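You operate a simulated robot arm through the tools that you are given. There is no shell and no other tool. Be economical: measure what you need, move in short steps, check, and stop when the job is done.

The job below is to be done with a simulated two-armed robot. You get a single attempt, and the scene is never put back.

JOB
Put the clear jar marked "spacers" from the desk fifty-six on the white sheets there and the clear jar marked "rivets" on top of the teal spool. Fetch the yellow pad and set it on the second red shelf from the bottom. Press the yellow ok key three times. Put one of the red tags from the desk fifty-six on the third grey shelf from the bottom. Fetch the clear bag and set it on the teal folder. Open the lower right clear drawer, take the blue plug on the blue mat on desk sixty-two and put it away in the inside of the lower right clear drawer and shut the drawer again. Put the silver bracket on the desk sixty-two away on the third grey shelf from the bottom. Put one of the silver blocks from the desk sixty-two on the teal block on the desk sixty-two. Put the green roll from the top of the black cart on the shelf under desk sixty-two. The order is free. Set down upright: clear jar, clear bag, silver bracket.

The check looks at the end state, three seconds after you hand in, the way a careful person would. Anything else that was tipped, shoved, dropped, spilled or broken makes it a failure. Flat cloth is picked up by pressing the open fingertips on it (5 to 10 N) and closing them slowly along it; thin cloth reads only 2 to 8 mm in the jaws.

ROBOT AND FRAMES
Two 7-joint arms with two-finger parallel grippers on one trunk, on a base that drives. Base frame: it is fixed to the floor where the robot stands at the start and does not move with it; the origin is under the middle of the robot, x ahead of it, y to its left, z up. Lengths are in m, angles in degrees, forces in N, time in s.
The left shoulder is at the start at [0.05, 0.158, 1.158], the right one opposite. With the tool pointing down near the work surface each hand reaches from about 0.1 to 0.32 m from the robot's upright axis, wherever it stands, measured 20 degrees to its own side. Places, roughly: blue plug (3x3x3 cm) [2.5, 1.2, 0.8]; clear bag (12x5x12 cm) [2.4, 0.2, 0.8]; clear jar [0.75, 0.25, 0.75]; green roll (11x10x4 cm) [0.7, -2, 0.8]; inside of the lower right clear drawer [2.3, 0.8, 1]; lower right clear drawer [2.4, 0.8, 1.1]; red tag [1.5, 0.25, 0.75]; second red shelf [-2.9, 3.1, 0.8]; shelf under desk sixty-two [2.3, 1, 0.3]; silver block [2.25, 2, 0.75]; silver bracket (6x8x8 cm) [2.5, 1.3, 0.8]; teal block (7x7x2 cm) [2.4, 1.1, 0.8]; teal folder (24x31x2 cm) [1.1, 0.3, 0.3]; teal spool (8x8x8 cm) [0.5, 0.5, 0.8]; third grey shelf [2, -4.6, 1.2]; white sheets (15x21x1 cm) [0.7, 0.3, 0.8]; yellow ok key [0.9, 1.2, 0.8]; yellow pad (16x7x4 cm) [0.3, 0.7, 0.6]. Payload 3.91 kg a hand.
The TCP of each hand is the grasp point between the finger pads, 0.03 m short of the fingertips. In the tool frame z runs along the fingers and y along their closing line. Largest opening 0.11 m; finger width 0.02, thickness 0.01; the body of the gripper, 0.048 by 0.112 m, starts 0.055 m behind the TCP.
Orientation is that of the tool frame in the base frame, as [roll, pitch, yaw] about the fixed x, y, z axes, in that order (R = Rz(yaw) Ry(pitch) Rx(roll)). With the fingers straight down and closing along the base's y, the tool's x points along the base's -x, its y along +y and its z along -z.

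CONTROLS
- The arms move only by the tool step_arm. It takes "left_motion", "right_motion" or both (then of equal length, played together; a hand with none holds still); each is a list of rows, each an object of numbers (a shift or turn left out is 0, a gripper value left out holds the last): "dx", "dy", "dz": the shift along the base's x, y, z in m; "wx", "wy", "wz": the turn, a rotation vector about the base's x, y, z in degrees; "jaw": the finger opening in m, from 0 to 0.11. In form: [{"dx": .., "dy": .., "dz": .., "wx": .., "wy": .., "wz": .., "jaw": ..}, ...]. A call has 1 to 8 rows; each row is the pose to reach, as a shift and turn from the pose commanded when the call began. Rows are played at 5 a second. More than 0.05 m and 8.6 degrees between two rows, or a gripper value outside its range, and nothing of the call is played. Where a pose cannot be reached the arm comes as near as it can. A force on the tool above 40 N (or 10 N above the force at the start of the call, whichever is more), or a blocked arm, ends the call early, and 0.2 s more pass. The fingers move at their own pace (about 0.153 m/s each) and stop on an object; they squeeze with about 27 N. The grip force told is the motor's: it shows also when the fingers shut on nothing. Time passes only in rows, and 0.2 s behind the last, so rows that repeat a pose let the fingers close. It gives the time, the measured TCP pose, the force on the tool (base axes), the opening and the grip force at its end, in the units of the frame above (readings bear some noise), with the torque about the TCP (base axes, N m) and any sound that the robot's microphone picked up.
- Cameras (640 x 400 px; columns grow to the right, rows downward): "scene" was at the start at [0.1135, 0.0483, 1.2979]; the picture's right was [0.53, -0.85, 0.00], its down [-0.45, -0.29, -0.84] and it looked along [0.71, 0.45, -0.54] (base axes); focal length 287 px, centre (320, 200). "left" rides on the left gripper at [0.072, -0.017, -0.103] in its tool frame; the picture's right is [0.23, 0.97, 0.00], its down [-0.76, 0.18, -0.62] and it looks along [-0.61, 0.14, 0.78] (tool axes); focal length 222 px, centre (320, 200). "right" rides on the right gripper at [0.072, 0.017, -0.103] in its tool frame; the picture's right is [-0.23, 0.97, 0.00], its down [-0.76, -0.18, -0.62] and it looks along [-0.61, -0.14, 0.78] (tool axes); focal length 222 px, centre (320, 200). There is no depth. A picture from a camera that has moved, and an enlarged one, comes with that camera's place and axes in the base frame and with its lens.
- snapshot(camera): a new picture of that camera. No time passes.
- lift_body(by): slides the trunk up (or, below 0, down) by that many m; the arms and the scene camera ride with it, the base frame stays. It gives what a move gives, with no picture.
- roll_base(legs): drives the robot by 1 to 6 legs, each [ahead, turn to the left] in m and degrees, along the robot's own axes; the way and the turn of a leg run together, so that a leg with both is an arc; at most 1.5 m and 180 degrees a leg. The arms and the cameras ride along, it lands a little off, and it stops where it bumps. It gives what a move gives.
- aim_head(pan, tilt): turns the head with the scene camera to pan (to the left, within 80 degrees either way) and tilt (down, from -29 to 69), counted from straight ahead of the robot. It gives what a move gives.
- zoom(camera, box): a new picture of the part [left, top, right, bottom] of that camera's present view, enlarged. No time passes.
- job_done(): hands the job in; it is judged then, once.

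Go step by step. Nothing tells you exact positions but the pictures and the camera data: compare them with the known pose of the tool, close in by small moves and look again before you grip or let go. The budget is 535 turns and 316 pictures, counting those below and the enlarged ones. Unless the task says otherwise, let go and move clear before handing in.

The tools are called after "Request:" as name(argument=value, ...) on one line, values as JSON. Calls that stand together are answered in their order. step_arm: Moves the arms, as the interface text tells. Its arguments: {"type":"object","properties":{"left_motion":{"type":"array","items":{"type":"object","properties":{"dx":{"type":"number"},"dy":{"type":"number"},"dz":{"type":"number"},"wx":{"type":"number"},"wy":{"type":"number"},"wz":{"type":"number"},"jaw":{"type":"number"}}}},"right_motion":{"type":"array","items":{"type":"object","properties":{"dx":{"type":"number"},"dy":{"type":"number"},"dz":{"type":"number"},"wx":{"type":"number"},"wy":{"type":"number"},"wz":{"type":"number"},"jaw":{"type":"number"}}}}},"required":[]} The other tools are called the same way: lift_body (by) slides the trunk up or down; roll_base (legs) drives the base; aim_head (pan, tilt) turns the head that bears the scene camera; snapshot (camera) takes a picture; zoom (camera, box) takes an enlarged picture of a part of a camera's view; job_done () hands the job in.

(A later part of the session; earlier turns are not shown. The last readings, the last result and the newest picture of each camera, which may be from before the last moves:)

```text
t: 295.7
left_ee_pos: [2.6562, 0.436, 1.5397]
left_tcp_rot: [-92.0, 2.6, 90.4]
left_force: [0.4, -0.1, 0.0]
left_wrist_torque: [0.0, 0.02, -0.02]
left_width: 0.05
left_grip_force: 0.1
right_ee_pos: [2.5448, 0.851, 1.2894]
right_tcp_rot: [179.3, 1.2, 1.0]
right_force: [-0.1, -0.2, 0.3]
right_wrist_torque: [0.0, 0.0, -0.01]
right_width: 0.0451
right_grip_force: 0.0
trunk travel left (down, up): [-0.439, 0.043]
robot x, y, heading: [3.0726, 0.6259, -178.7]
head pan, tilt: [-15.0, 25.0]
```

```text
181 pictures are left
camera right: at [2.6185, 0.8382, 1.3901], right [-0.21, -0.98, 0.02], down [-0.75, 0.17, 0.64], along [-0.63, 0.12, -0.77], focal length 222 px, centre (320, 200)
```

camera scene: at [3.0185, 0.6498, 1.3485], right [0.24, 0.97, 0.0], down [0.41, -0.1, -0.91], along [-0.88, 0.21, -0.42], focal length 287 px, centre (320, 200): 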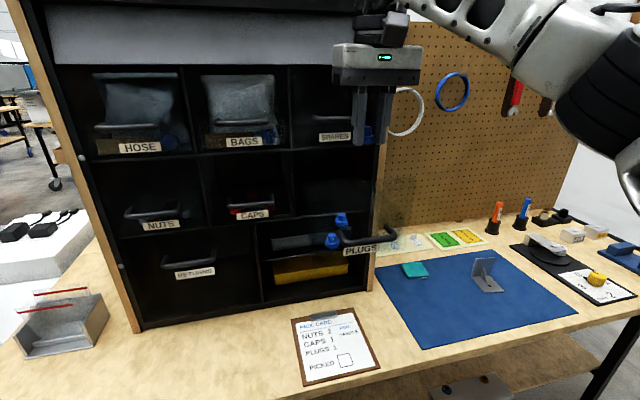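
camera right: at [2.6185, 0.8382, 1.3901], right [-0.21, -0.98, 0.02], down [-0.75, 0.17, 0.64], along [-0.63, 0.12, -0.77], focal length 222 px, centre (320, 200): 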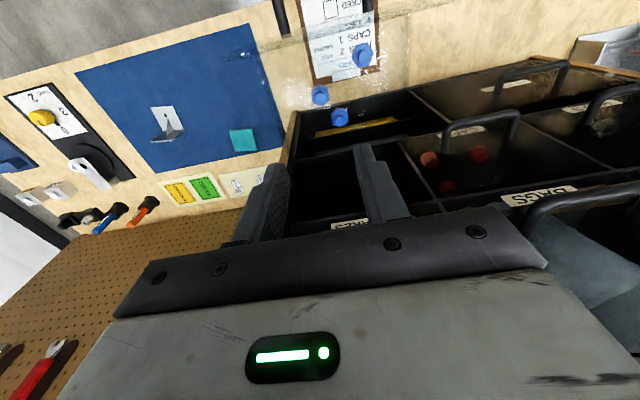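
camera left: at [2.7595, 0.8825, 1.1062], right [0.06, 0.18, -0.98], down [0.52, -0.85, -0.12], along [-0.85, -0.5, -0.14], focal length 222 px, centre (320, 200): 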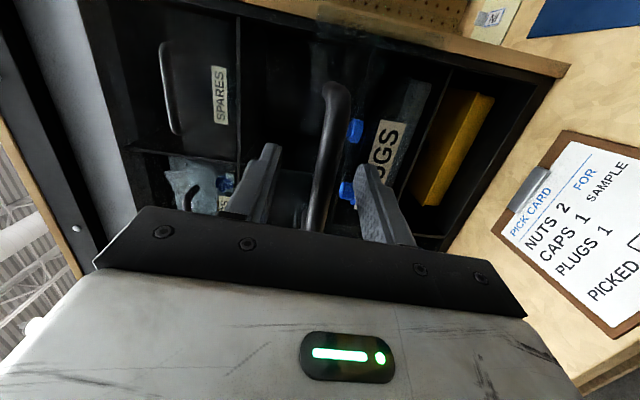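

Three plugs are in the drawer now. I back off and reposition to push the drawer shut with the left hand.

Request:
roll_base(legs=[[-0.28, 0], [0, -90], [0.32, 0], [0, 82]])

Request:
lift_body(by=-0.22)

Request:
step_arm(left_motion=[{"dz": -0.04, "jaw": 0.0}, {"dz": -0.08, "jaw": 0}, {"dz": -0.12}, {"dz": -0.16}, {"dz": -0.2}, {"dz": -0.235}])

Request:
snapshot(camera="left")

Request:
aim_head(pan=15, tilt=20)

Request:
snapshot(camera="scene")

```text
t: 306.8
left_ee_pos: [2.9146, 0.8296, 1.5388]
left_tcp_rot: [-91.9, 2.4, 81.5]
left_force: [0.0, 0.1, 0.1]
left_wrist_torque: [-0.01, -0.02, -0.01]
left_width: 0.0501
left_grip_force: 0.1
right_ee_pos: [2.8668, 1.2583, 1.2884]
right_tcp_rot: [179.4, 1.1, -7.8]
right_force: [0.4, -0.1, -0.9]
right_wrist_torque: [-0.03, 0.0, -0.01]
right_width: 0.0451
right_grip_force: 0.0
trunk travel left (down, up): [-0.439, 0.043]
robot x, y, heading: [3.3509, 0.9578, 172.5]
head pan, tilt: [-15.0, 25.0]
```

```text
t: 309.1
left_ee_pos: [2.9124, 0.8307, 1.3191]
left_tcp_rot: [-92.0, 2.5, 81.5]
left_force: [0.0, -0.1, 0.2]
left_wrist_torque: [0.02, 0.02, 0.02]
left_width: 0.0499
left_grip_force: 0.1
right_ee_pos: [2.8659, 1.2583, 1.0683]
right_tcp_rot: [179.4, 1.2, -7.8]
right_force: [-0.7, 0.8, -0.1]
right_wrist_torque: [-0.02, 0.0, -0.03]
right_width: 0.0449
right_grip_force: 0.0
trunk travel left (down, up): [-0.219, 0.263]
robot x, y, heading: [3.3562, 0.9543, 172.6]
head pan, tilt: [-15.0, 25.0]
```

```text
t: 310.5
left_ee_pos: [2.9102, 0.8328, 1.0864]
left_tcp_rot: [-91.9, 2.5, 81.6]
left_force: [0.4, -0.2, 0.5]
left_wrist_torque: [0.0, 0.01, 0.01]
left_width: 0.0001
left_grip_force: 26.7
right_ee_pos: [2.8654, 1.2575, 1.068]
right_tcp_rot: [179.3, 1.2, -7.8]
right_force: [0.1, -0.2, 1.1]
right_wrist_torque: [-0.01, 0.01, -0.02]
right_width: 0.045
right_grip_force: 0.0
trunk travel left (down, up): [-0.219, 0.263]
robot x, y, heading: [3.3515, 0.9548, 172.3]
head pan, tilt: [-15.0, 25.0]
```

```text
180 pictures are left
camera left: at [3.0241, 0.8893, 1.1044], right [0.06, 0.18, -0.98], down [0.51, -0.85, -0.12], along [-0.86, -0.49, -0.14], focal length 222 px, centre (320, 200)
```

left: 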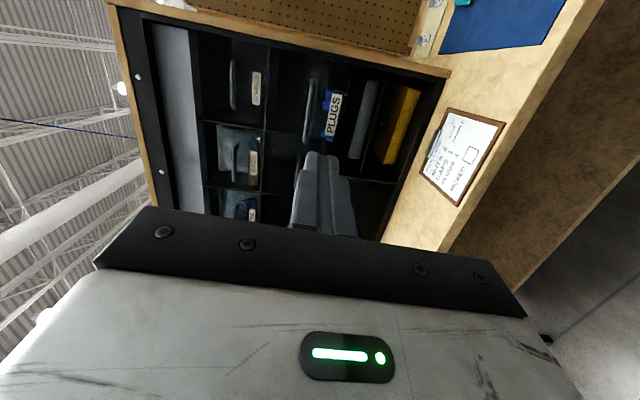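

```text
t: 311.5
left_ee_pos: [2.9106, 0.8327, 1.0863]
left_tcp_rot: [-92.1, 2.5, 81.4]
left_force: [-0.5, -0.2, -0.5]
left_wrist_torque: [0.0, -0.02, -0.01]
left_width: 0.0
left_grip_force: 26.6
right_ee_pos: [2.8662, 1.2582, 1.0688]
right_tcp_rot: [179.3, 1.1, -7.7]
right_force: [0.3, 0.2, -0.5]
right_wrist_torque: [-0.02, -0.02, -0.01]
right_width: 0.045
right_grip_force: 0.0
trunk travel left (down, up): [-0.219, 0.263]
robot x, y, heading: [3.3512, 0.9572, 172.6]
head pan, tilt: [15.0, 20.0]
```

```text
179 pictures are left
camera scene: at [3.2184, 0.9483, 1.1367], right [-0.13, 0.99, 0.0], down [0.34, 0.04, -0.94], along [-0.93, -0.12, -0.34], focal length 287 px, centre (320, 200)
```

scene: 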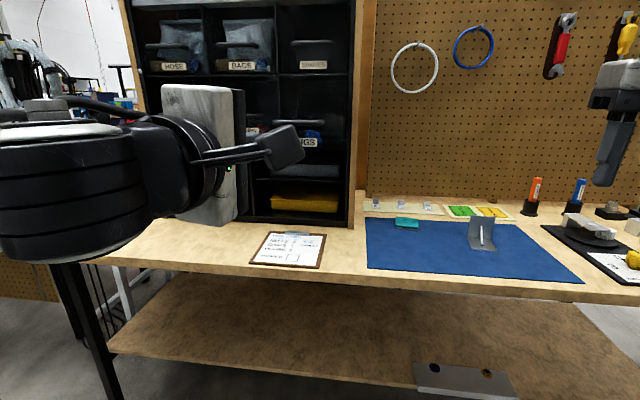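

Request:
roll_base(legs=[[0.2, 0]])

Request:
step_arm(left_motion=[{"dy": -0.02}, {"dy": -0.035}])

Request:
snapshot(camera="left")

```text
t: 313.1
left_ee_pos: [2.7117, 0.8602, 1.086]
left_tcp_rot: [-92.2, 2.5, 81.4]
left_force: [0.1, 0.4, 0.5]
left_wrist_torque: [0.04, 0.0, -0.02]
left_width: 0.0
left_grip_force: 26.9
right_ee_pos: [2.6694, 1.2855, 1.067]
right_tcp_rot: [179.3, 1.1, -8.0]
right_force: [0.2, 0.2, -0.2]
right_wrist_torque: [0.02, 0.04, -0.02]
right_width: 0.0451
right_grip_force: 0.1
trunk travel left (down, up): [-0.219, 0.263]
robot x, y, heading: [3.1543, 0.9764, 172.3]
head pan, tilt: [15.0, 20.0]
```

```text
t: 313.7
left_ee_pos: [2.7055, 0.8235, 1.09]
left_tcp_rot: [-92.0, 2.6, 81.2]
left_force: [0.7, 0.2, -0.1]
left_wrist_torque: [0.0, 0.0, 0.02]
left_width: 0.0
left_grip_force: 27.3
left hand out of reach, approached as far as the arm can: row 1, 2
right_ee_pos: [2.6681, 1.2873, 1.0678]
right_tcp_rot: [179.2, 1.3, -8.0]
right_force: [-0.2, -0.1, 0.8]
right_wrist_torque: [0.01, 0.01, -0.01]
right_width: 0.045
right_grip_force: 0.0
trunk travel left (down, up): [-0.219, 0.263]
robot x, y, heading: [3.1516, 0.9832, 172.2]
head pan, tilt: [15.0, 20.0]
```

```text
178 pictures are left
camera left: at [2.8193, 0.881, 1.1089], right [0.06, 0.18, -0.98], down [0.51, -0.85, -0.12], along [-0.86, -0.49, -0.14], focal length 222 px, centre (320, 200)
```

left: 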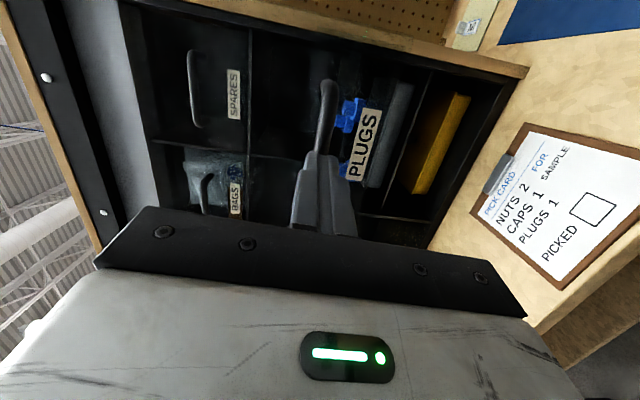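

Request:
step_arm(left_motion=[{"dx": -0.03}, {"dx": -0.06}, {"dx": -0.09}, {"dx": -0.12}, {"dx": -0.15}, {"dx": -0.18}, {"dx": -0.21}, {"dx": -0.235}])

Request:
snapshot(camera="left")

Request:
snapshot(camera="scene")

```text
t: 315.3
left_ee_pos: [2.5, 0.8253, 1.0923]
left_tcp_rot: [-92.0, 2.4, 81.4]
left_force: [12.8, -3.7, 0.3]
left_wrist_torque: [-0.03, -0.01, 0.17]
left_width: 0.0002
left_grip_force: 26.6
right_ee_pos: [2.6691, 1.285, 1.0687]
right_tcp_rot: [179.4, 1.2, -7.9]
right_force: [0.2, 0.0, 1.4]
right_wrist_torque: [0.01, -0.04, 0.01]
right_width: 0.045
right_grip_force: 0.1
trunk travel left (down, up): [-0.219, 0.263]
robot x, y, heading: [3.1516, 0.9814, 172.7]
head pan, tilt: [15.0, 20.0]
stopped in row 8 (left hand): the force on the tool passed its limit at 70 N (the readings are from after the stop); the commanded pose is now the measured one
```

```text
177 pictures are left
camera left: at [2.6142, 0.8809, 1.1103], right [0.06, 0.18, -0.98], down [0.51, -0.85, -0.12], along [-0.86, -0.49, -0.14], focal length 222 px, centre (320, 200)
```

left: 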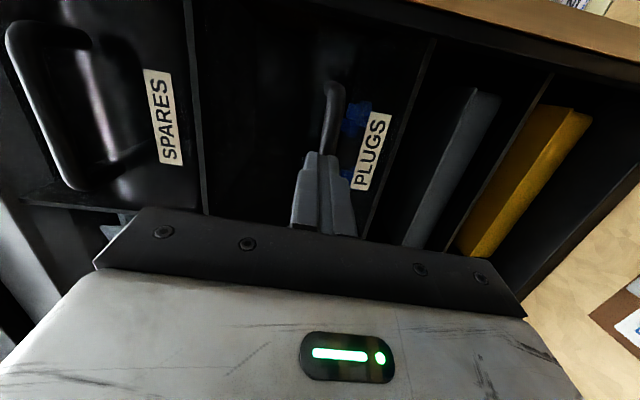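

```text
176 pictures are left
camera scene: at [3.0216, 0.9744, 1.1369], right [-0.13, 0.99, 0.0], down [0.34, 0.04, -0.94], along [-0.93, -0.12, -0.34], focal length 287 px, centre (320, 200)
```

scene: 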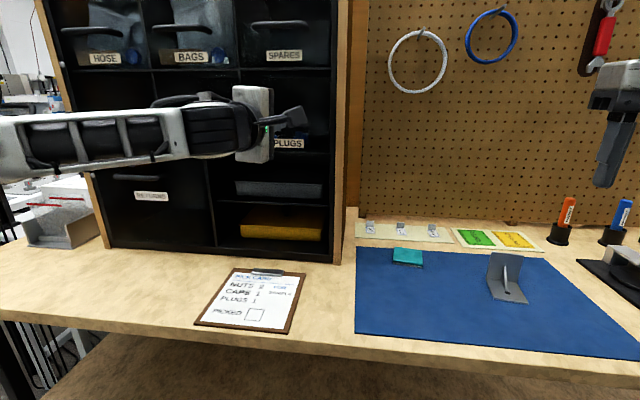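

It stopped firmly; I back the hand off and inspect whether the drawer is flush.

Request:
step_arm(left_motion=[{"dx": 0.03}, {"dx": 0.06}, {"dx": 0.1}, {"dx": 0.14}, {"dx": 0.18}])

Request:
lift_body(by=0.2)

Request:
aim_head(pan=10, tilt=30)

Request:
snapshot(camera="scene")

Request:
snapshot(camera="left")

```text
t: 316.5
left_ee_pos: [2.678, 0.8262, 1.0898]
left_tcp_rot: [-92.3, 2.5, 81.2]
left_force: [0.6, -0.1, 0.2]
left_wrist_torque: [0.02, -0.03, 0.0]
left_width: 0.0
left_grip_force: 27.1
right_ee_pos: [2.6679, 1.2862, 1.0682]
right_tcp_rot: [179.5, 1.4, -8.0]
right_force: [-0.3, -0.1, -0.3]
right_wrist_torque: [0.02, 0.02, 0.02]
right_width: 0.0452
right_grip_force: 0.0
trunk travel left (down, up): [-0.219, 0.263]
robot x, y, heading: [3.1529, 0.9837, 172.2]
head pan, tilt: [15.0, 20.0]
```

```text
t: 318.7
left_ee_pos: [2.6767, 0.8256, 1.2902]
left_tcp_rot: [-92.2, 2.5, 81.3]
left_force: [-0.5, 0.1, 0.6]
left_wrist_torque: [0.04, 0.0, 0.02]
left_width: 0.0001
left_grip_force: 26.8
right_ee_pos: [2.6675, 1.2857, 1.2675]
right_tcp_rot: [179.4, 1.1, -8.0]
right_force: [0.4, -0.3, 0.2]
right_wrist_torque: [-0.02, 0.01, 0.04]
right_width: 0.045
right_grip_force: 0.1
trunk travel left (down, up): [-0.419, 0.063]
robot x, y, heading: [3.1571, 0.9797, 172.3]
head pan, tilt: [15.0, 20.0]
```

```text
t: 319.4
left_ee_pos: [2.6778, 0.8249, 1.2887]
left_tcp_rot: [-92.2, 2.5, 81.3]
left_force: [-0.7, 0.3, 0.8]
left_wrist_torque: [0.0, 0.02, 0.03]
left_width: 0.0
left_grip_force: 27.2
right_ee_pos: [2.6681, 1.2857, 1.2673]
right_tcp_rot: [179.3, 1.1, -8.0]
right_force: [-0.1, 0.4, 0.3]
right_wrist_torque: [-0.01, 0.04, -0.01]
right_width: 0.0448
right_grip_force: 0.0
trunk travel left (down, up): [-0.419, 0.063]
robot x, y, heading: [3.1515, 0.9817, 172.5]
head pan, tilt: [10.0, 30.0]
```

```text
175 pictures are left
camera scene: at [3.022, 0.9831, 1.3207], right [-0.04, 1.0, 0.0], down [0.5, 0.02, -0.87], along [-0.87, -0.04, -0.5], focal length 287 px, centre (320, 200)
```

scene: 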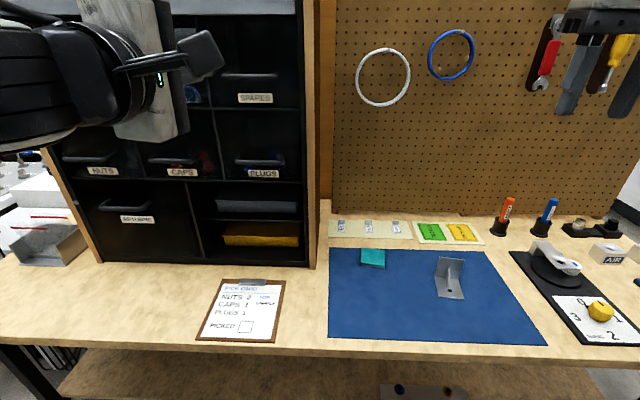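

```text
174 pictures are left
camera left: at [2.7908, 0.8819, 1.308], right [0.06, 0.18, -0.98], down [0.51, -0.85, -0.12], along [-0.86, -0.49, -0.14], focal length 222 px, centre (320, 200)
```

left: 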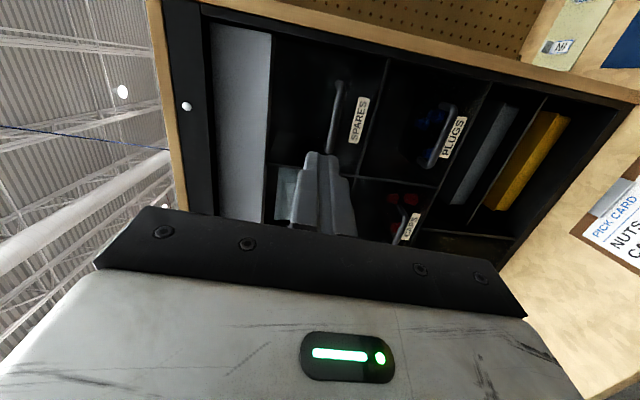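

Request:
zoom(camera="scene", box=[60, 60, 320, 260])

Request:
zoom(camera="left", box=[300, 60, 520, 260])

```text
2.00 times, centred on (190, 160) of scene
camera zoom: at [3.022, 0.9831, 1.3207], right [-0.04, 1.0, 0.0], down [0.5, 0.02, -0.87], along [-0.87, -0.04, -0.5], focal length 574 px, centre (580, 280)
```

zoom: 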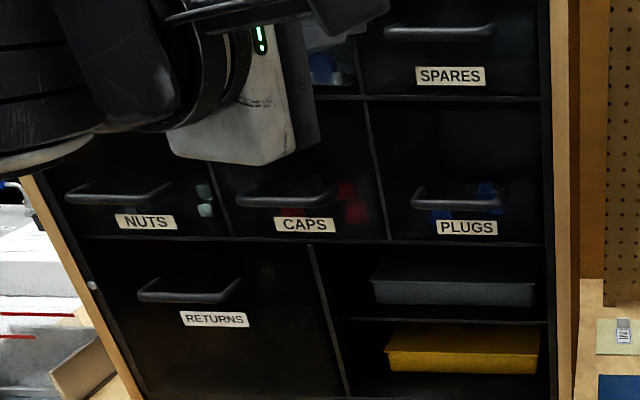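

```text
2.00 times, centred on (410, 160) of left
camera zoom: at [2.7908, 0.8819, 1.308], right [0.06, 0.18, -0.98], down [0.51, -0.85, -0.12], along [-0.86, -0.49, -0.14], focal length 444 px, centre (140, 280)
```

zoom: 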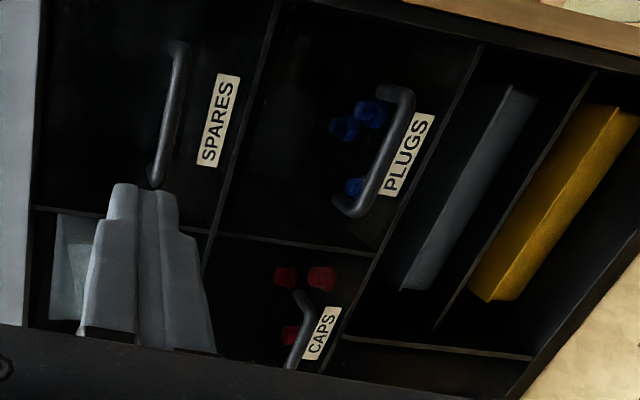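

The labels line up: the drawer is shut. Next the silver block: I back off, restore the left hand to pointing down, and move along to the blocks.

Request:
roll_base(legs=[[-0.2, 0]])

Request:
step_arm(left_motion=[{"wx": -5.5, "wy": -4.1, "wz": -4.9}, {"wx": -11, "wy": -8.2, "wz": -9.8}, {"wx": -16.5, "wy": -12.3, "wz": -14.7}, {"wx": -22, "wy": -16.4, "wz": -19.6}, {"wx": -27.5, "wy": -20.5, "wz": -24.5}, {"wx": -33, "wy": -24.6, "wz": -29.4}, {"wx": -38.5, "wy": -28.7, "wz": -34.3}])

Request:
step_arm(left_motion=[{"wx": -5.5, "wy": -4.1, "wz": -4.9}, {"wx": -11, "wy": -8.2, "wz": -9.8}, {"wx": -16.5, "wy": -12.3, "wz": -14.7}, {"wx": -22, "wy": -16.4, "wz": -19.6}, {"wx": -27.5, "wy": -20.5, "wz": -24.5}, {"wx": -33, "wy": -24.6, "wz": -29.4}, {"wx": -38.5, "wy": -28.7, "wz": -34.3}])

Request:
roll_base(legs=[[0, -82], [0.66, 0], [0, 90]])

Request:
lift_body(by=-0.15)

Request:
aim_head(pan=-10, tilt=30)

Request:
snapshot(camera="scene")

```text
t: 321.0
left_ee_pos: [2.8725, 0.7979, 1.2892]
left_tcp_rot: [-92.3, 2.5, 81.5]
left_force: [1.1, 0.2, 0.1]
left_wrist_torque: [0.0, -0.01, 0.01]
left_width: 0.0
left_grip_force: 26.4
right_ee_pos: [2.8617, 1.2575, 1.2668]
right_tcp_rot: [179.4, 1.2, -7.7]
right_force: [0.9, 0.0, 0.1]
right_wrist_torque: [0.01, 0.03, -0.03]
right_width: 0.0448
right_grip_force: 0.0
trunk travel left (down, up): [-0.419, 0.063]
robot x, y, heading: [3.3487, 0.9577, 172.6]
head pan, tilt: [10.0, 30.0]
```

```text
t: 322.6
left_ee_pos: [2.8713, 0.7984, 1.2894]
left_tcp_rot: [-137.0, 20.8, 35.4]
left_force: [-0.1, -0.2, -0.6]
left_wrist_torque: [-0.02, 0.0, 0.0]
left_width: 0.0
left_grip_force: 27.3
right_ee_pos: [2.8606, 1.2589, 1.2676]
right_tcp_rot: [179.3, 1.0, -7.7]
right_force: [-0.5, -0.7, 0.2]
right_wrist_torque: [0.02, 0.02, -0.02]
right_width: 0.0451
right_grip_force: 0.0
trunk travel left (down, up): [-0.419, 0.063]
robot x, y, heading: [3.3495, 0.9554, 172.7]
head pan, tilt: [10.0, 30.0]
```

```text
t: 324.2
left_ee_pos: [2.8699, 0.7972, 1.291]
left_tcp_rot: [179.4, 0.7, -9.9]
left_force: [0.3, 1.1, 0.0]
left_wrist_torque: [0.05, 0.0, 0.01]
left_width: 0.0
left_grip_force: 27.0
right_ee_pos: [2.8599, 1.2584, 1.2664]
right_tcp_rot: [179.4, 1.1, -7.6]
right_force: [0.1, 0.8, 0.3]
right_wrist_torque: [0.01, 0.0, -0.04]
right_width: 0.0448
right_grip_force: 0.0
trunk travel left (down, up): [-0.419, 0.063]
robot x, y, heading: [3.3502, 0.9588, 172.5]
head pan, tilt: [10.0, 30.0]
```

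```text
t: 335.1
left_ee_pos: [2.8966, 1.3963, 1.2905]
left_tcp_rot: [179.3, 0.9, -3.8]
left_force: [0.0, -0.1, -0.4]
left_wrist_torque: [0.01, -0.01, 0.01]
left_width: 0.0002
left_grip_force: 27.0
right_ee_pos: [2.8383, 1.8524, 1.2676]
right_tcp_rot: [179.5, 1.2, -1.7]
right_force: [-0.2, -0.2, 0.0]
right_wrist_torque: [-0.03, -0.02, 0.01]
right_width: 0.0451
right_grip_force: 0.2
trunk travel left (down, up): [-0.419, 0.063]
robot x, y, heading: [3.355, 1.5996, 178.5]
head pan, tilt: [10.0, 30.0]
```

```text
t: 336.9
left_ee_pos: [2.8964, 1.3962, 1.1382]
left_tcp_rot: [179.3, 1.0, -3.9]
left_force: [0.4, -0.7, 0.3]
left_wrist_torque: [0.01, 0.0, 0.03]
left_width: 0.0
left_grip_force: 27.7
right_ee_pos: [2.8387, 1.8521, 1.1179]
right_tcp_rot: [179.3, 1.2, -1.8]
right_force: [-0.6, -1.0, 0.1]
right_wrist_torque: [-0.01, -0.02, -0.01]
right_width: 0.0451
right_grip_force: 0.0
trunk travel left (down, up): [-0.269, 0.213]
robot x, y, heading: [3.3549, 1.5999, 178.7]
head pan, tilt: [10.0, 30.0]
```

```text
t: 337.7
left_ee_pos: [2.8974, 1.3952, 1.1408]
left_tcp_rot: [179.3, 0.9, -3.9]
left_force: [-0.5, 0.2, -0.2]
left_wrist_torque: [-0.04, 0.01, 0.0]
left_width: 0.0
left_grip_force: 26.5
right_ee_pos: [2.8382, 1.8525, 1.1179]
right_tcp_rot: [179.3, 1.2, -1.7]
right_force: [0.1, 1.1, 0.7]
right_wrist_torque: [-0.02, 0.07, -0.01]
right_width: 0.0452
right_grip_force: 0.2
trunk travel left (down, up): [-0.269, 0.213]
robot x, y, heading: [3.3519, 1.6014, 178.8]
head pan, tilt: [-10.0, 30.0]
```

```text
171 pictures are left
camera scene: at [3.2235, 1.6214, 1.1707], right [0.2, 0.98, 0.0], down [0.49, -0.1, -0.87], along [-0.85, 0.17, -0.5], focal length 287 px, centre (320, 200)
```

scene: 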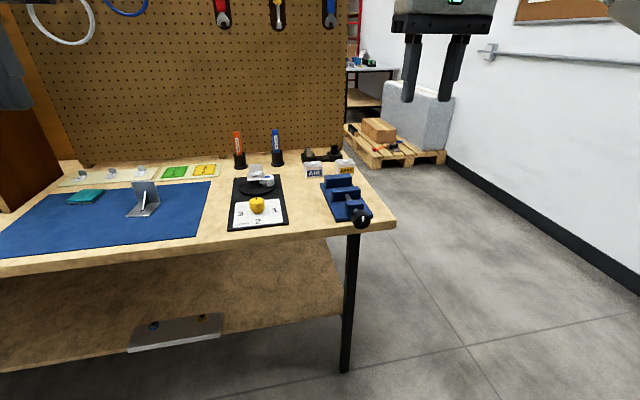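

Request:
zoom(camera="scene", box=[220, 130, 400, 240])

```text
3.56 times, centred on (310, 185) of scene
camera zoom: at [3.2235, 1.6214, 1.1707], right [0.2, 0.98, 0.0], down [0.49, -0.1, -0.87], along [-0.85, 0.17, -0.5], focal length 1021 px, centre (356, 253)
```

zoom: 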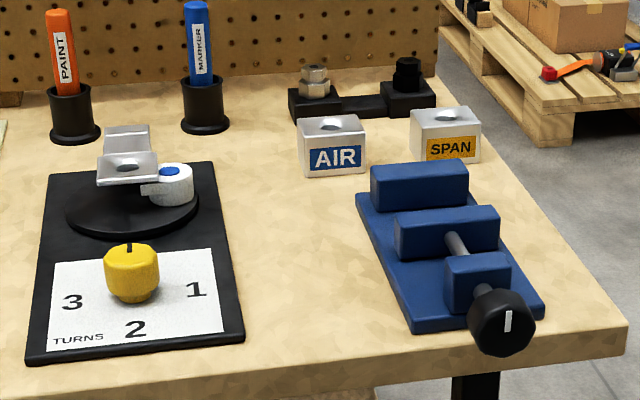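

The AIR block: centre about (2.350, 1.773), 6.4 cm wide, top ≈0.80. I roll forward and bring the right hand above it.

Request:
roll_base(legs=[[0.42, 0]])

Request:
step_arm(right_motion=[{"dx": -0.02, "dy": -0.03, "jaw": 0.095}, {"dx": -0.04, "dy": -0.06, "jaw": 0.095}, {"dx": -0.06, "dy": -0.085, "dz": -0.03}, {"dx": -0.07, "dy": -0.095, "dz": -0.07}, {"dx": -0.07, "dy": -0.095, "dz": -0.11}, {"dx": -0.07, "dy": -0.095, "dz": -0.15}])

Request:
snapshot(camera="right")

Request:
snapshot(camera="scene")

```text
t: 340.3
left_ee_pos: [2.4759, 1.4128, 1.1392]
left_tcp_rot: [179.3, 0.9, -4.5]
left_force: [-0.1, 0.1, 0.3]
left_wrist_torque: [0.01, 0.01, 0.0]
left_width: 0.0001
left_grip_force: 27.1
right_ee_pos: [2.422, 1.8703, 1.1191]
right_tcp_rot: [179.4, 1.3, -2.3]
right_force: [-0.8, 0.5, 0.4]
right_wrist_torque: [0.02, 0.02, 0.01]
right_width: 0.0451
right_grip_force: 0.1
trunk travel left (down, up): [-0.269, 0.213]
robot x, y, heading: [2.9389, 1.6156, 177.9]
head pan, tilt: [-10.0, 30.0]
```

```text
t: 341.7
left_ee_pos: [2.4759, 1.4129, 1.141]
left_tcp_rot: [179.3, 0.9, -4.4]
left_force: [-0.1, -1.3, 0.2]
left_wrist_torque: [0.0, -0.01, -0.01]
left_width: 0.0
left_grip_force: 27.1
right_ee_pos: [2.3503, 1.774, 0.9695]
right_tcp_rot: [179.3, 1.2, -2.4]
right_force: [-0.1, 0.7, -0.3]
right_wrist_torque: [0.0, -0.01, 0.0]
right_width: 0.0949
right_grip_force: 0.1
trunk travel left (down, up): [-0.269, 0.213]
robot x, y, heading: [2.9358, 1.6133, 178.1]
head pan, tilt: [-10.0, 30.0]
```

```text
169 pictures are left
camera right: at [2.4238, 1.7558, 1.0708], right [-0.27, -0.96, 0.02], down [-0.74, 0.22, 0.64], along [-0.62, 0.16, -0.77], focal length 222 px, centre (320, 200)
```

right: 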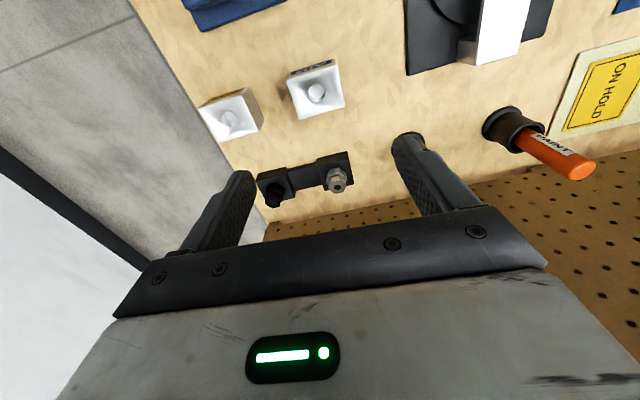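

```text
168 pictures are left
camera scene: at [2.8052, 1.6355, 1.1706], right [0.21, 0.98, 0.0], down [0.49, -0.1, -0.87], along [-0.85, 0.18, -0.5], focal length 287 px, centre (320, 200)
```

scene: 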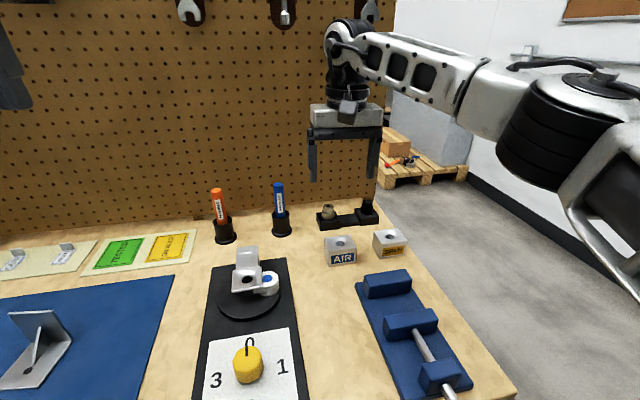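

Request:
step_arm(right_motion=[{"dx": 0.008, "dy": -0.001, "dz": -0.04}, {"dx": 0.008, "dy": -0.001, "dz": -0.08}, {"dx": 0.008, "dy": -0.001, "dz": -0.12}, {"dx": 0.008, "dy": -0.001, "dz": -0.15}, {"dx": 0.008, "dy": -0.001, "dz": -0.176}, {"dx": 0.008, "dy": -0.001, "dz": -0.176, "jaw": 0.05}, {"dx": 0.008, "dy": -0.001, "dz": -0.176, "jaw": 0.03}, {"dx": 0.008, "dy": -0.001, "dz": -0.176, "jaw": 0.03}])

Request:
step_arm(right_motion=[{"dz": 0.03}, {"dz": 0.06}, {"dz": 0.1}])

Request:
snapshot(camera="scene")

Request:
snapshot(camera="right")

```text
t: 343.5
left_ee_pos: [2.4768, 1.4138, 1.1389]
left_tcp_rot: [179.3, 0.8, -4.6]
left_force: [-0.2, 0.3, 0.1]
left_wrist_torque: [-0.03, -0.01, -0.03]
left_width: 0.0
left_grip_force: 27.1
right_ee_pos: [2.3592, 1.7736, 0.7918]
right_tcp_rot: [179.4, 1.1, -2.4]
right_force: [-1.4, 0.3, 0.3]
right_wrist_torque: [0.04, 0.05, -0.02]
right_width: 0.0577
right_grip_force: 26.8
trunk travel left (down, up): [-0.269, 0.213]
robot x, y, heading: [2.935, 1.616, 178.1]
head pan, tilt: [-10.0, 30.0]
```

```text
t: 344.3
left_ee_pos: [2.4761, 1.4121, 1.1389]
left_tcp_rot: [179.2, 0.9, -4.5]
left_force: [0.0, -0.1, -0.2]
left_wrist_torque: [0.01, 0.04, 0.01]
left_width: 0.0001
left_grip_force: 27.1
right_ee_pos: [2.3574, 1.7737, 0.8917]
right_tcp_rot: [179.4, 1.3, -2.4]
right_force: [-0.7, 0.0, -2.5]
right_wrist_torque: [0.02, -0.02, 0.01]
right_width: 0.0581
right_grip_force: 26.9
trunk travel left (down, up): [-0.269, 0.213]
robot x, y, heading: [2.9382, 1.6149, 178.1]
head pan, tilt: [-10.0, 30.0]
```

```text
167 pictures are left
camera scene: at [2.8054, 1.6353, 1.1706], right [0.21, 0.98, 0.0], down [0.49, -0.1, -0.87], along [-0.85, 0.18, -0.5], focal length 287 px, centre (320, 200)
```

scene: 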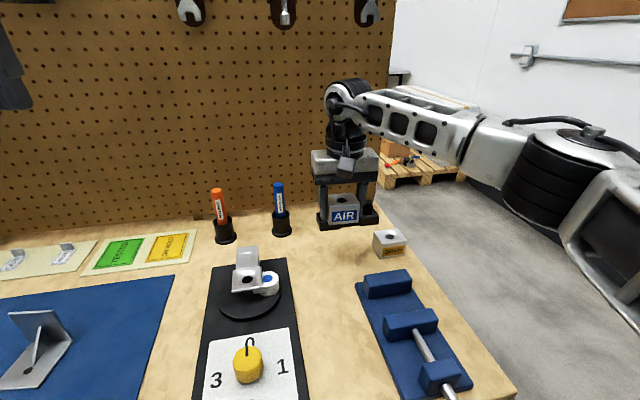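

```text
166 pictures are left
camera right: at [2.4303, 1.7549, 0.994], right [-0.27, -0.96, 0.02], down [-0.74, 0.22, 0.64], along [-0.62, 0.16, -0.77], focal length 222 px, centre (320, 200)
```

right: 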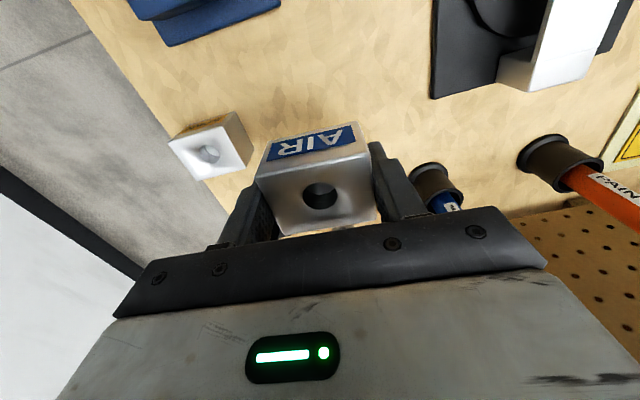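

AIR block held. I raise it, tuck the left hand back, and relocate in front of the teal block.

Request:
step_arm(right_motion=[{"dz": 0.04}, {"dz": 0.08}, {"dz": 0.12}, {"dz": 0.15}, {"dz": 0.15}], left_motion=[{"dx": 0.04}, {"dx": 0.08}, {"dx": 0.12}, {"dx": 0.15}, {"dx": 0.17}])

Request:
roll_base(legs=[[-0.42, 0], [0, 91], [0.62, 0], [0, -89]])

Request:
aim_head(pan=-5, tilt=35)

Request:
snapshot(camera="scene")

```text
t: 345.5
left_ee_pos: [2.6464, 1.4161, 1.1411]
left_tcp_rot: [179.4, 0.8, -4.4]
left_force: [0.3, -0.4, 0.2]
left_wrist_torque: [-0.01, -0.01, -0.01]
left_width: 0.0
left_grip_force: 26.8
right_ee_pos: [2.3624, 1.7738, 1.0426]
right_tcp_rot: [179.4, 1.1, -2.3]
right_force: [0.2, -0.5, -2.8]
right_wrist_torque: [-0.02, -0.01, 0.0]
right_width: 0.0579
right_grip_force: 26.8
trunk travel left (down, up): [-0.269, 0.213]
robot x, y, heading: [2.9365, 1.6153, 178.1]
head pan, tilt: [-10.0, 30.0]
```

```text
t: 358.9
left_ee_pos: [3.0972, 0.7644, 1.141]
left_tcp_rot: [179.3, 0.9, -1.0]
left_force: [0.2, 0.2, -0.3]
left_wrist_torque: [0.0, -0.05, 0.0]
left_width: 0.0
left_grip_force: 26.4
right_ee_pos: [2.7919, 1.1037, 1.0433]
right_tcp_rot: [179.3, 1.1, 1.2]
right_force: [-0.7, 0.4, -2.8]
right_wrist_torque: [0.0, -0.03, -0.01]
right_width: 0.0578
right_grip_force: 27.1
trunk travel left (down, up): [-0.269, 0.213]
robot x, y, heading: [3.3728, 0.977, -178.6]
head pan, tilt: [-10.0, 30.0]
```

```text
t: 359.6
left_ee_pos: [3.0968, 0.7641, 1.1408]
left_tcp_rot: [179.2, 0.9, -1.0]
left_force: [0.5, 0.7, 0.1]
left_wrist_torque: [-0.02, 0.02, -0.01]
left_width: 0.0
left_grip_force: 26.8
right_ee_pos: [2.7912, 1.1042, 1.0422]
right_tcp_rot: [179.4, 1.1, 1.1]
right_force: [0.0, -0.3, -3.5]
right_wrist_torque: [-0.01, -0.02, -0.04]
right_width: 0.0579
right_grip_force: 27.2
trunk travel left (down, up): [-0.269, 0.213]
robot x, y, heading: [3.3722, 0.9812, -178.5]
head pan, tilt: [-5.0, 35.0]
```

```text
165 pictures are left
camera scene: at [3.2436, 0.9841, 1.1628], right [0.06, 1.0, 0.0], down [0.57, -0.04, -0.82], along [-0.82, 0.05, -0.57], focal length 287 px, centre (320, 200)
```

scene: 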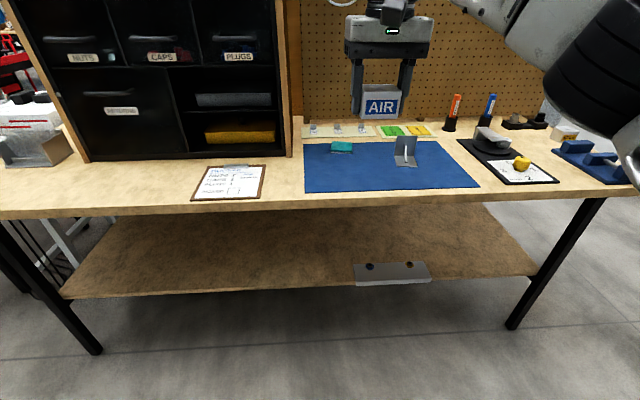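

Request:
roll_base(legs=[[0.41, 0]])

Request:
snapshot(camera="right")

Request:
snapshot(camera="scene")

```text
t: 362.1
left_ee_pos: [2.6909, 0.7493, 1.1405]
left_tcp_rot: [179.3, 1.0, -0.6]
left_force: [-0.2, 0.5, -0.1]
left_wrist_torque: [-0.02, -0.01, 0.02]
left_width: 0.0
left_grip_force: 26.7
right_ee_pos: [2.3848, 1.0863, 1.0408]
right_tcp_rot: [179.5, 1.1, 1.7]
right_force: [-0.1, -0.4, -2.2]
right_wrist_torque: [-0.03, -0.02, 0.0]
right_width: 0.058
right_grip_force: 26.9
trunk travel left (down, up): [-0.269, 0.213]
robot x, y, heading: [2.9636, 0.9677, -178.3]
head pan, tilt: [-5.0, 35.0]
```

```text
164 pictures are left
camera right: at [2.4579, 1.0742, 1.1434], right [-0.2, -0.98, 0.02], down [-0.75, 0.16, 0.64], along [-0.63, 0.12, -0.77], focal length 222 px, centre (320, 200)
```

right: 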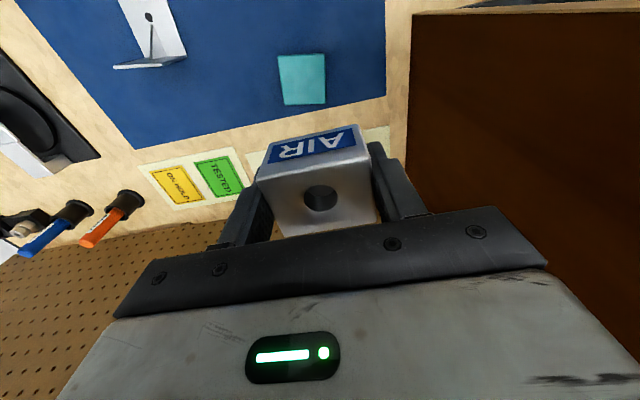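

```text
163 pictures are left
camera scene: at [2.8362, 0.971, 1.1628], right [0.05, 1.0, 0.0], down [0.57, -0.03, -0.82], along [-0.82, 0.04, -0.57], focal length 287 px, centre (320, 200)
```

scene: 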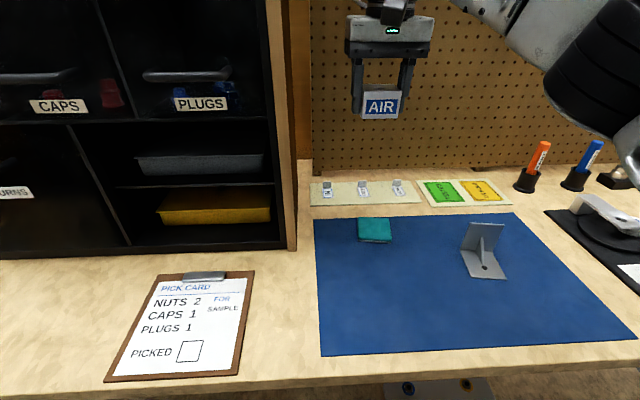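

Request:
step_arm(right_motion=[{"dx": 0.003, "dy": 0.012, "dz": -0.04}, {"dx": 0.005, "dy": 0.024, "dz": -0.08}, {"dx": 0.005, "dy": 0.024, "dz": -0.12}, {"dx": 0.005, "dy": 0.024, "dz": -0.16}, {"dx": 0.005, "dy": 0.024, "dz": -0.2}])

Request:
snapshot(camera="right")

Request:
zoom(camera="scene", box=[300, 140, 460, 260])

```text
t: 363.3
left_ee_pos: [2.6918, 0.7501, 1.1413]
left_tcp_rot: [179.3, 0.9, -0.5]
left_force: [0.2, 0.6, 0.4]
left_wrist_torque: [0.0, 0.02, -0.02]
left_width: 0.0
left_grip_force: 26.7
right_ee_pos: [2.3894, 1.114, 0.8405]
right_tcp_rot: [179.3, 1.1, 1.6]
right_force: [-0.2, 0.2, -3.1]
right_wrist_torque: [0.01, 0.0, -0.02]
right_width: 0.0581
right_grip_force: 27.0
trunk travel left (down, up): [-0.269, 0.213]
robot x, y, heading: [2.9691, 0.9659, -178.2]
head pan, tilt: [-5.0, 35.0]
```

```text
162 pictures are left
camera right: at [2.4641, 1.1012, 0.9423], right [-0.2, -0.98, 0.02], down [-0.75, 0.16, 0.64], along [-0.63, 0.12, -0.77], focal length 222 px, centre (320, 200)
```

right: 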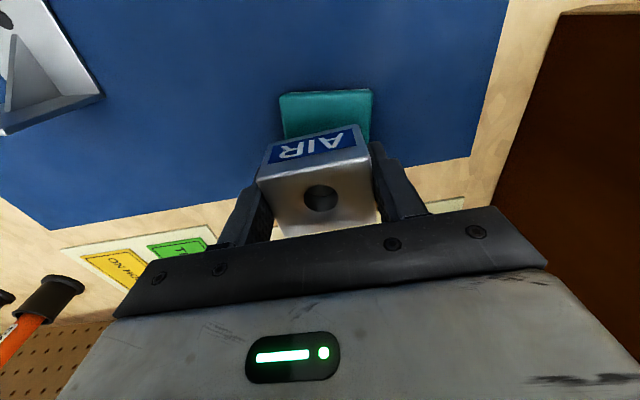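

```text
3.33 times, centred on (380, 200) of scene
camera zoom: at [2.8363, 0.9711, 1.1628], right [0.05, 1.0, 0.0], down [0.57, -0.03, -0.82], along [-0.82, 0.04, -0.57], focal length 958 px, centre (120, 200)
```

zoom: 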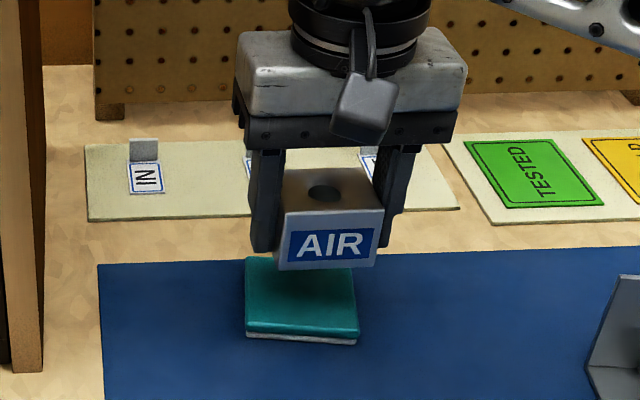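

Request:
step_arm(right_motion=[{"dy": -0.01}, {"dy": -0.01, "dz": -0.012}, {"dy": -0.01, "dz": -0.018}, {"dy": -0.01, "dz": -0.023}])

Request:
zoom(camera="scene", box=[300, 140, 460, 260])

```text
t: 364.3
left_ee_pos: [2.6914, 0.7502, 1.1408]
left_tcp_rot: [179.4, 0.9, -0.6]
left_force: [0.3, -0.8, 0.2]
left_wrist_torque: [0.0, -0.03, 0.02]
left_width: 0.0005
left_grip_force: 27.1
right_ee_pos: [2.3881, 1.1019, 0.8176]
right_tcp_rot: [179.3, 1.2, 1.6]
right_force: [-1.5, 0.0, -2.5]
right_wrist_torque: [-0.01, 0.0, 0.01]
right_width: 0.058
right_grip_force: 26.5
trunk travel left (down, up): [-0.269, 0.213]
robot x, y, heading: [2.9675, 0.9679, -178.1]
head pan, tilt: [-5.0, 35.0]
```

```text
3.33 times, centred on (380, 200) of scene
camera zoom: at [2.8364, 0.971, 1.1628], right [0.05, 1.0, 0.0], down [0.57, -0.03, -0.82], along [-0.82, 0.04, -0.57], focal length 958 px, centre (120, 200)
```

zoom: 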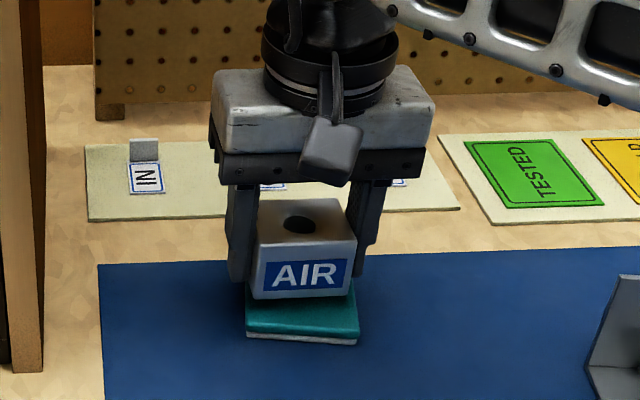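

Request:
step_arm(right_motion=[{"dx": 0.007, "dz": 0.003}, {"dx": 0.014, "dz": 0.003}, {"dx": 0.014, "dz": -0.002}, {"dx": 0.014, "dz": -0.005}])

Request:
zoom(camera="scene", box=[300, 140, 460, 260])

```text
t: 365.3
left_ee_pos: [2.6913, 0.7479, 1.141]
left_tcp_rot: [179.4, 0.9, -0.6]
left_force: [0.2, -0.4, 0.6]
left_wrist_torque: [0.01, -0.02, 0.01]
left_width: 0.0001
left_grip_force: 26.8
right_ee_pos: [2.4034, 1.1018, 0.8141]
right_tcp_rot: [179.4, 1.1, 1.6]
right_force: [-0.4, -0.7, -2.8]
right_wrist_torque: [-0.04, -0.02, -0.01]
right_width: 0.0579
right_grip_force: 27.0
trunk travel left (down, up): [-0.269, 0.213]
robot x, y, heading: [2.9709, 0.97, -178.2]
head pan, tilt: [-5.0, 35.0]
```

```text
3.33 times, centred on (380, 200) of scene
camera zoom: at [2.8364, 0.971, 1.1628], right [0.05, 1.0, 0.0], down [0.57, -0.03, -0.82], along [-0.82, 0.04, -0.57], focal length 958 px, centre (120, 200)
```

zoom: 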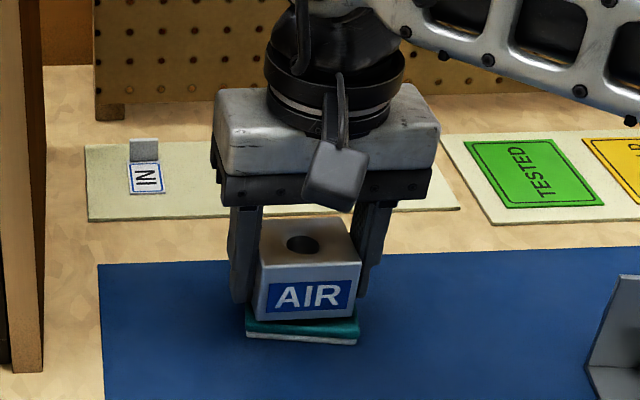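

Request:
step_arm(right_motion=[{"dz": -0.002}, {"dz": -0.004}, {"dz": -0.006}])

```text
t: 366.1
left_ee_pos: [2.6916, 0.7484, 1.141]
left_tcp_rot: [179.3, 0.9, -0.7]
left_force: [0.0, 0.7, 1.6]
left_wrist_torque: [0.0, 0.0, -0.02]
left_width: 0.0
left_grip_force: 26.9
right_ee_pos: [2.4038, 1.1021, 0.8086]
right_tcp_rot: [179.4, 1.1, 1.7]
right_force: [-0.3, 0.2, -2.6]
right_wrist_torque: [-0.01, -0.04, 0.0]
right_width: 0.0577
right_grip_force: 27.3
trunk travel left (down, up): [-0.269, 0.213]
robot x, y, heading: [2.9687, 0.9672, -178.1]
head pan, tilt: [-5.0, 35.0]
```

Request:
step_arm(right_motion=[{"dz": -0.002}, {"dz": -0.004}])

Request:
zoom(camera="scene", box=[330, 180, 440, 260])

```text
t: 366.7
left_ee_pos: [2.6936, 0.7508, 1.1413]
left_tcp_rot: [179.4, 0.9, -0.7]
left_force: [-0.3, 0.1, -0.1]
left_wrist_torque: [0.04, 0.0, -0.01]
left_width: 0.0
left_grip_force: 27.2
right_ee_pos: [2.4045, 1.1024, 0.8075]
right_tcp_rot: [179.2, 1.5, 1.5]
right_force: [-3.4, 2.1, 10.2]
right_wrist_torque: [0.41, -0.03, 0.08]
right_width: 0.0579
right_grip_force: 27.1
trunk travel left (down, up): [-0.269, 0.213]
robot x, y, heading: [2.9688, 0.9673, -178.1]
head pan, tilt: [-5.0, 35.0]
```

```text
5.00 times, centred on (385, 220) of scene
camera zoom: at [2.8373, 0.9709, 1.1632], right [0.05, 1.0, 0.0], down [0.57, -0.03, -0.82], along [-0.82, 0.04, -0.57], focal length 1436 px, centre (-5, 100)
```

zoom: 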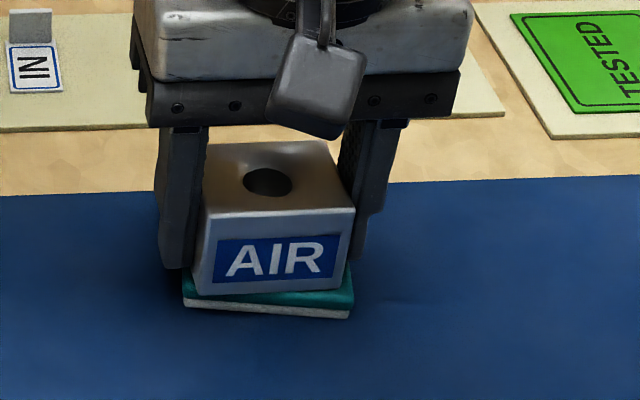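

Contact: the block rests on the teal one. I release and rise.

Request:
step_arm(right_motion=[{"dz": 0.002}, {"dz": 0.002, "jaw": 0.09}, {"dz": 0.002, "jaw": 0.09}, {"dz": 0.04}, {"dz": 0.08}, {"dz": 0.12}, {"dz": 0.16}])

Request:
snapshot(camera="scene")

Request:
snapshot(camera="right")

```text
t: 368.3
left_ee_pos: [2.691, 0.7479, 1.141]
left_tcp_rot: [179.4, 0.9, -0.6]
left_force: [-0.3, 0.4, -0.3]
left_wrist_torque: [0.01, -0.02, -0.01]
left_width: 0.0
left_grip_force: 26.9
right_ee_pos: [2.4001, 1.1008, 0.9642]
right_tcp_rot: [179.4, 1.1, 1.6]
right_force: [-0.6, 1.2, 0.7]
right_wrist_torque: [0.01, 0.01, 0.05]
right_width: 0.0899
right_grip_force: 0.0
trunk travel left (down, up): [-0.269, 0.213]
robot x, y, heading: [2.9651, 0.9707, -178.1]
head pan, tilt: [-5.0, 35.0]
```

```text
157 pictures are left
camera scene: at [2.8368, 0.9708, 1.1628], right [0.05, 1.0, 0.0], down [0.57, -0.03, -0.82], along [-0.82, 0.04, -0.57], focal length 287 px, centre (320, 200)
```

scene: 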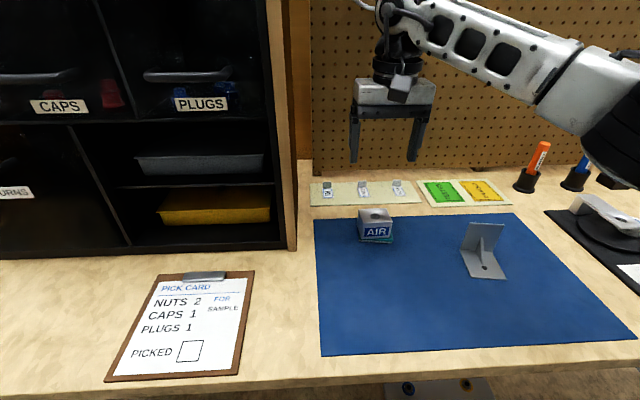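

```text
156 pictures are left
camera right: at [2.4754, 1.0884, 1.0647], right [-0.2, -0.98, 0.02], down [-0.75, 0.16, 0.64], along [-0.63, 0.12, -0.77], focal length 222 px, centre (320, 200)
```

right: 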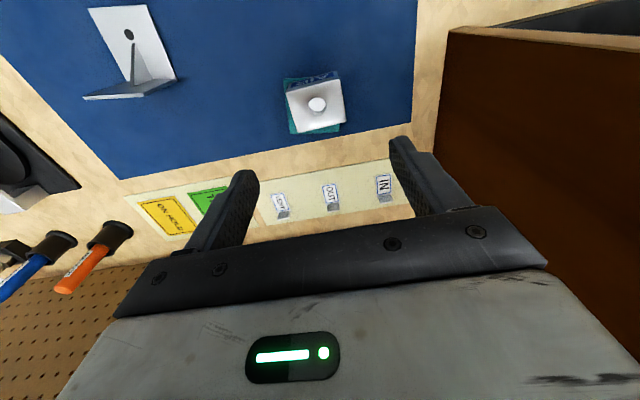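

The silver block sits on the teal block. Next the bracket; I zoom in on it.

Request:
zoom(camera="scene", box=[420, 190, 540, 300])

Request:
zoom(camera="right", box=[70, 0, 210, 110])

```text
3.64 times, centred on (480, 245) of scene
camera zoom: at [2.8368, 0.9708, 1.1628], right [0.05, 1.0, 0.0], down [0.57, -0.03, -0.82], along [-0.82, 0.04, -0.57], focal length 1045 px, centre (-262, 36)
```

zoom: 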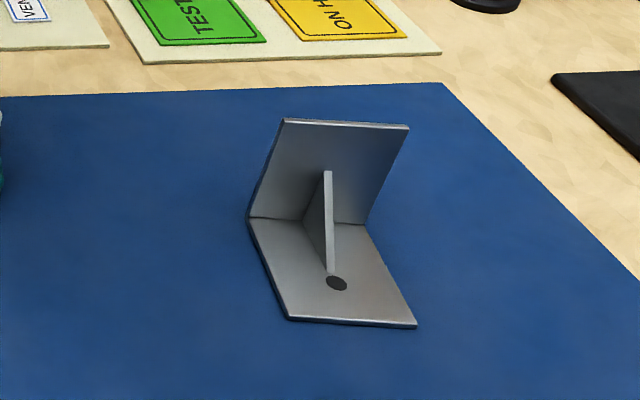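

```text
3.64 times, centred on (140, 55) of right
camera zoom: at [2.4754, 1.0884, 1.0647], right [-0.2, -0.98, 0.02], down [-0.75, 0.16, 0.64], along [-0.63, 0.12, -0.77], focal length 808 px, centre (974, 727)
```

zoom: 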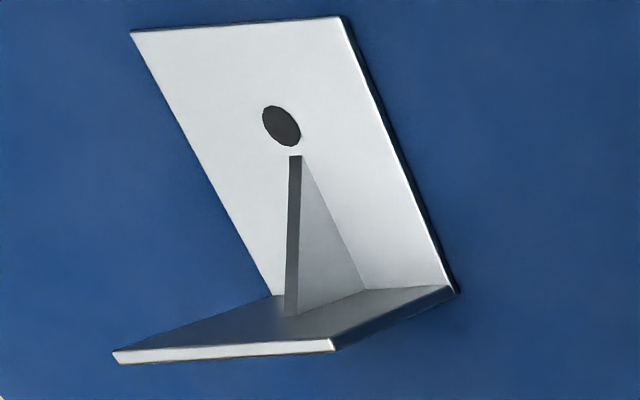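

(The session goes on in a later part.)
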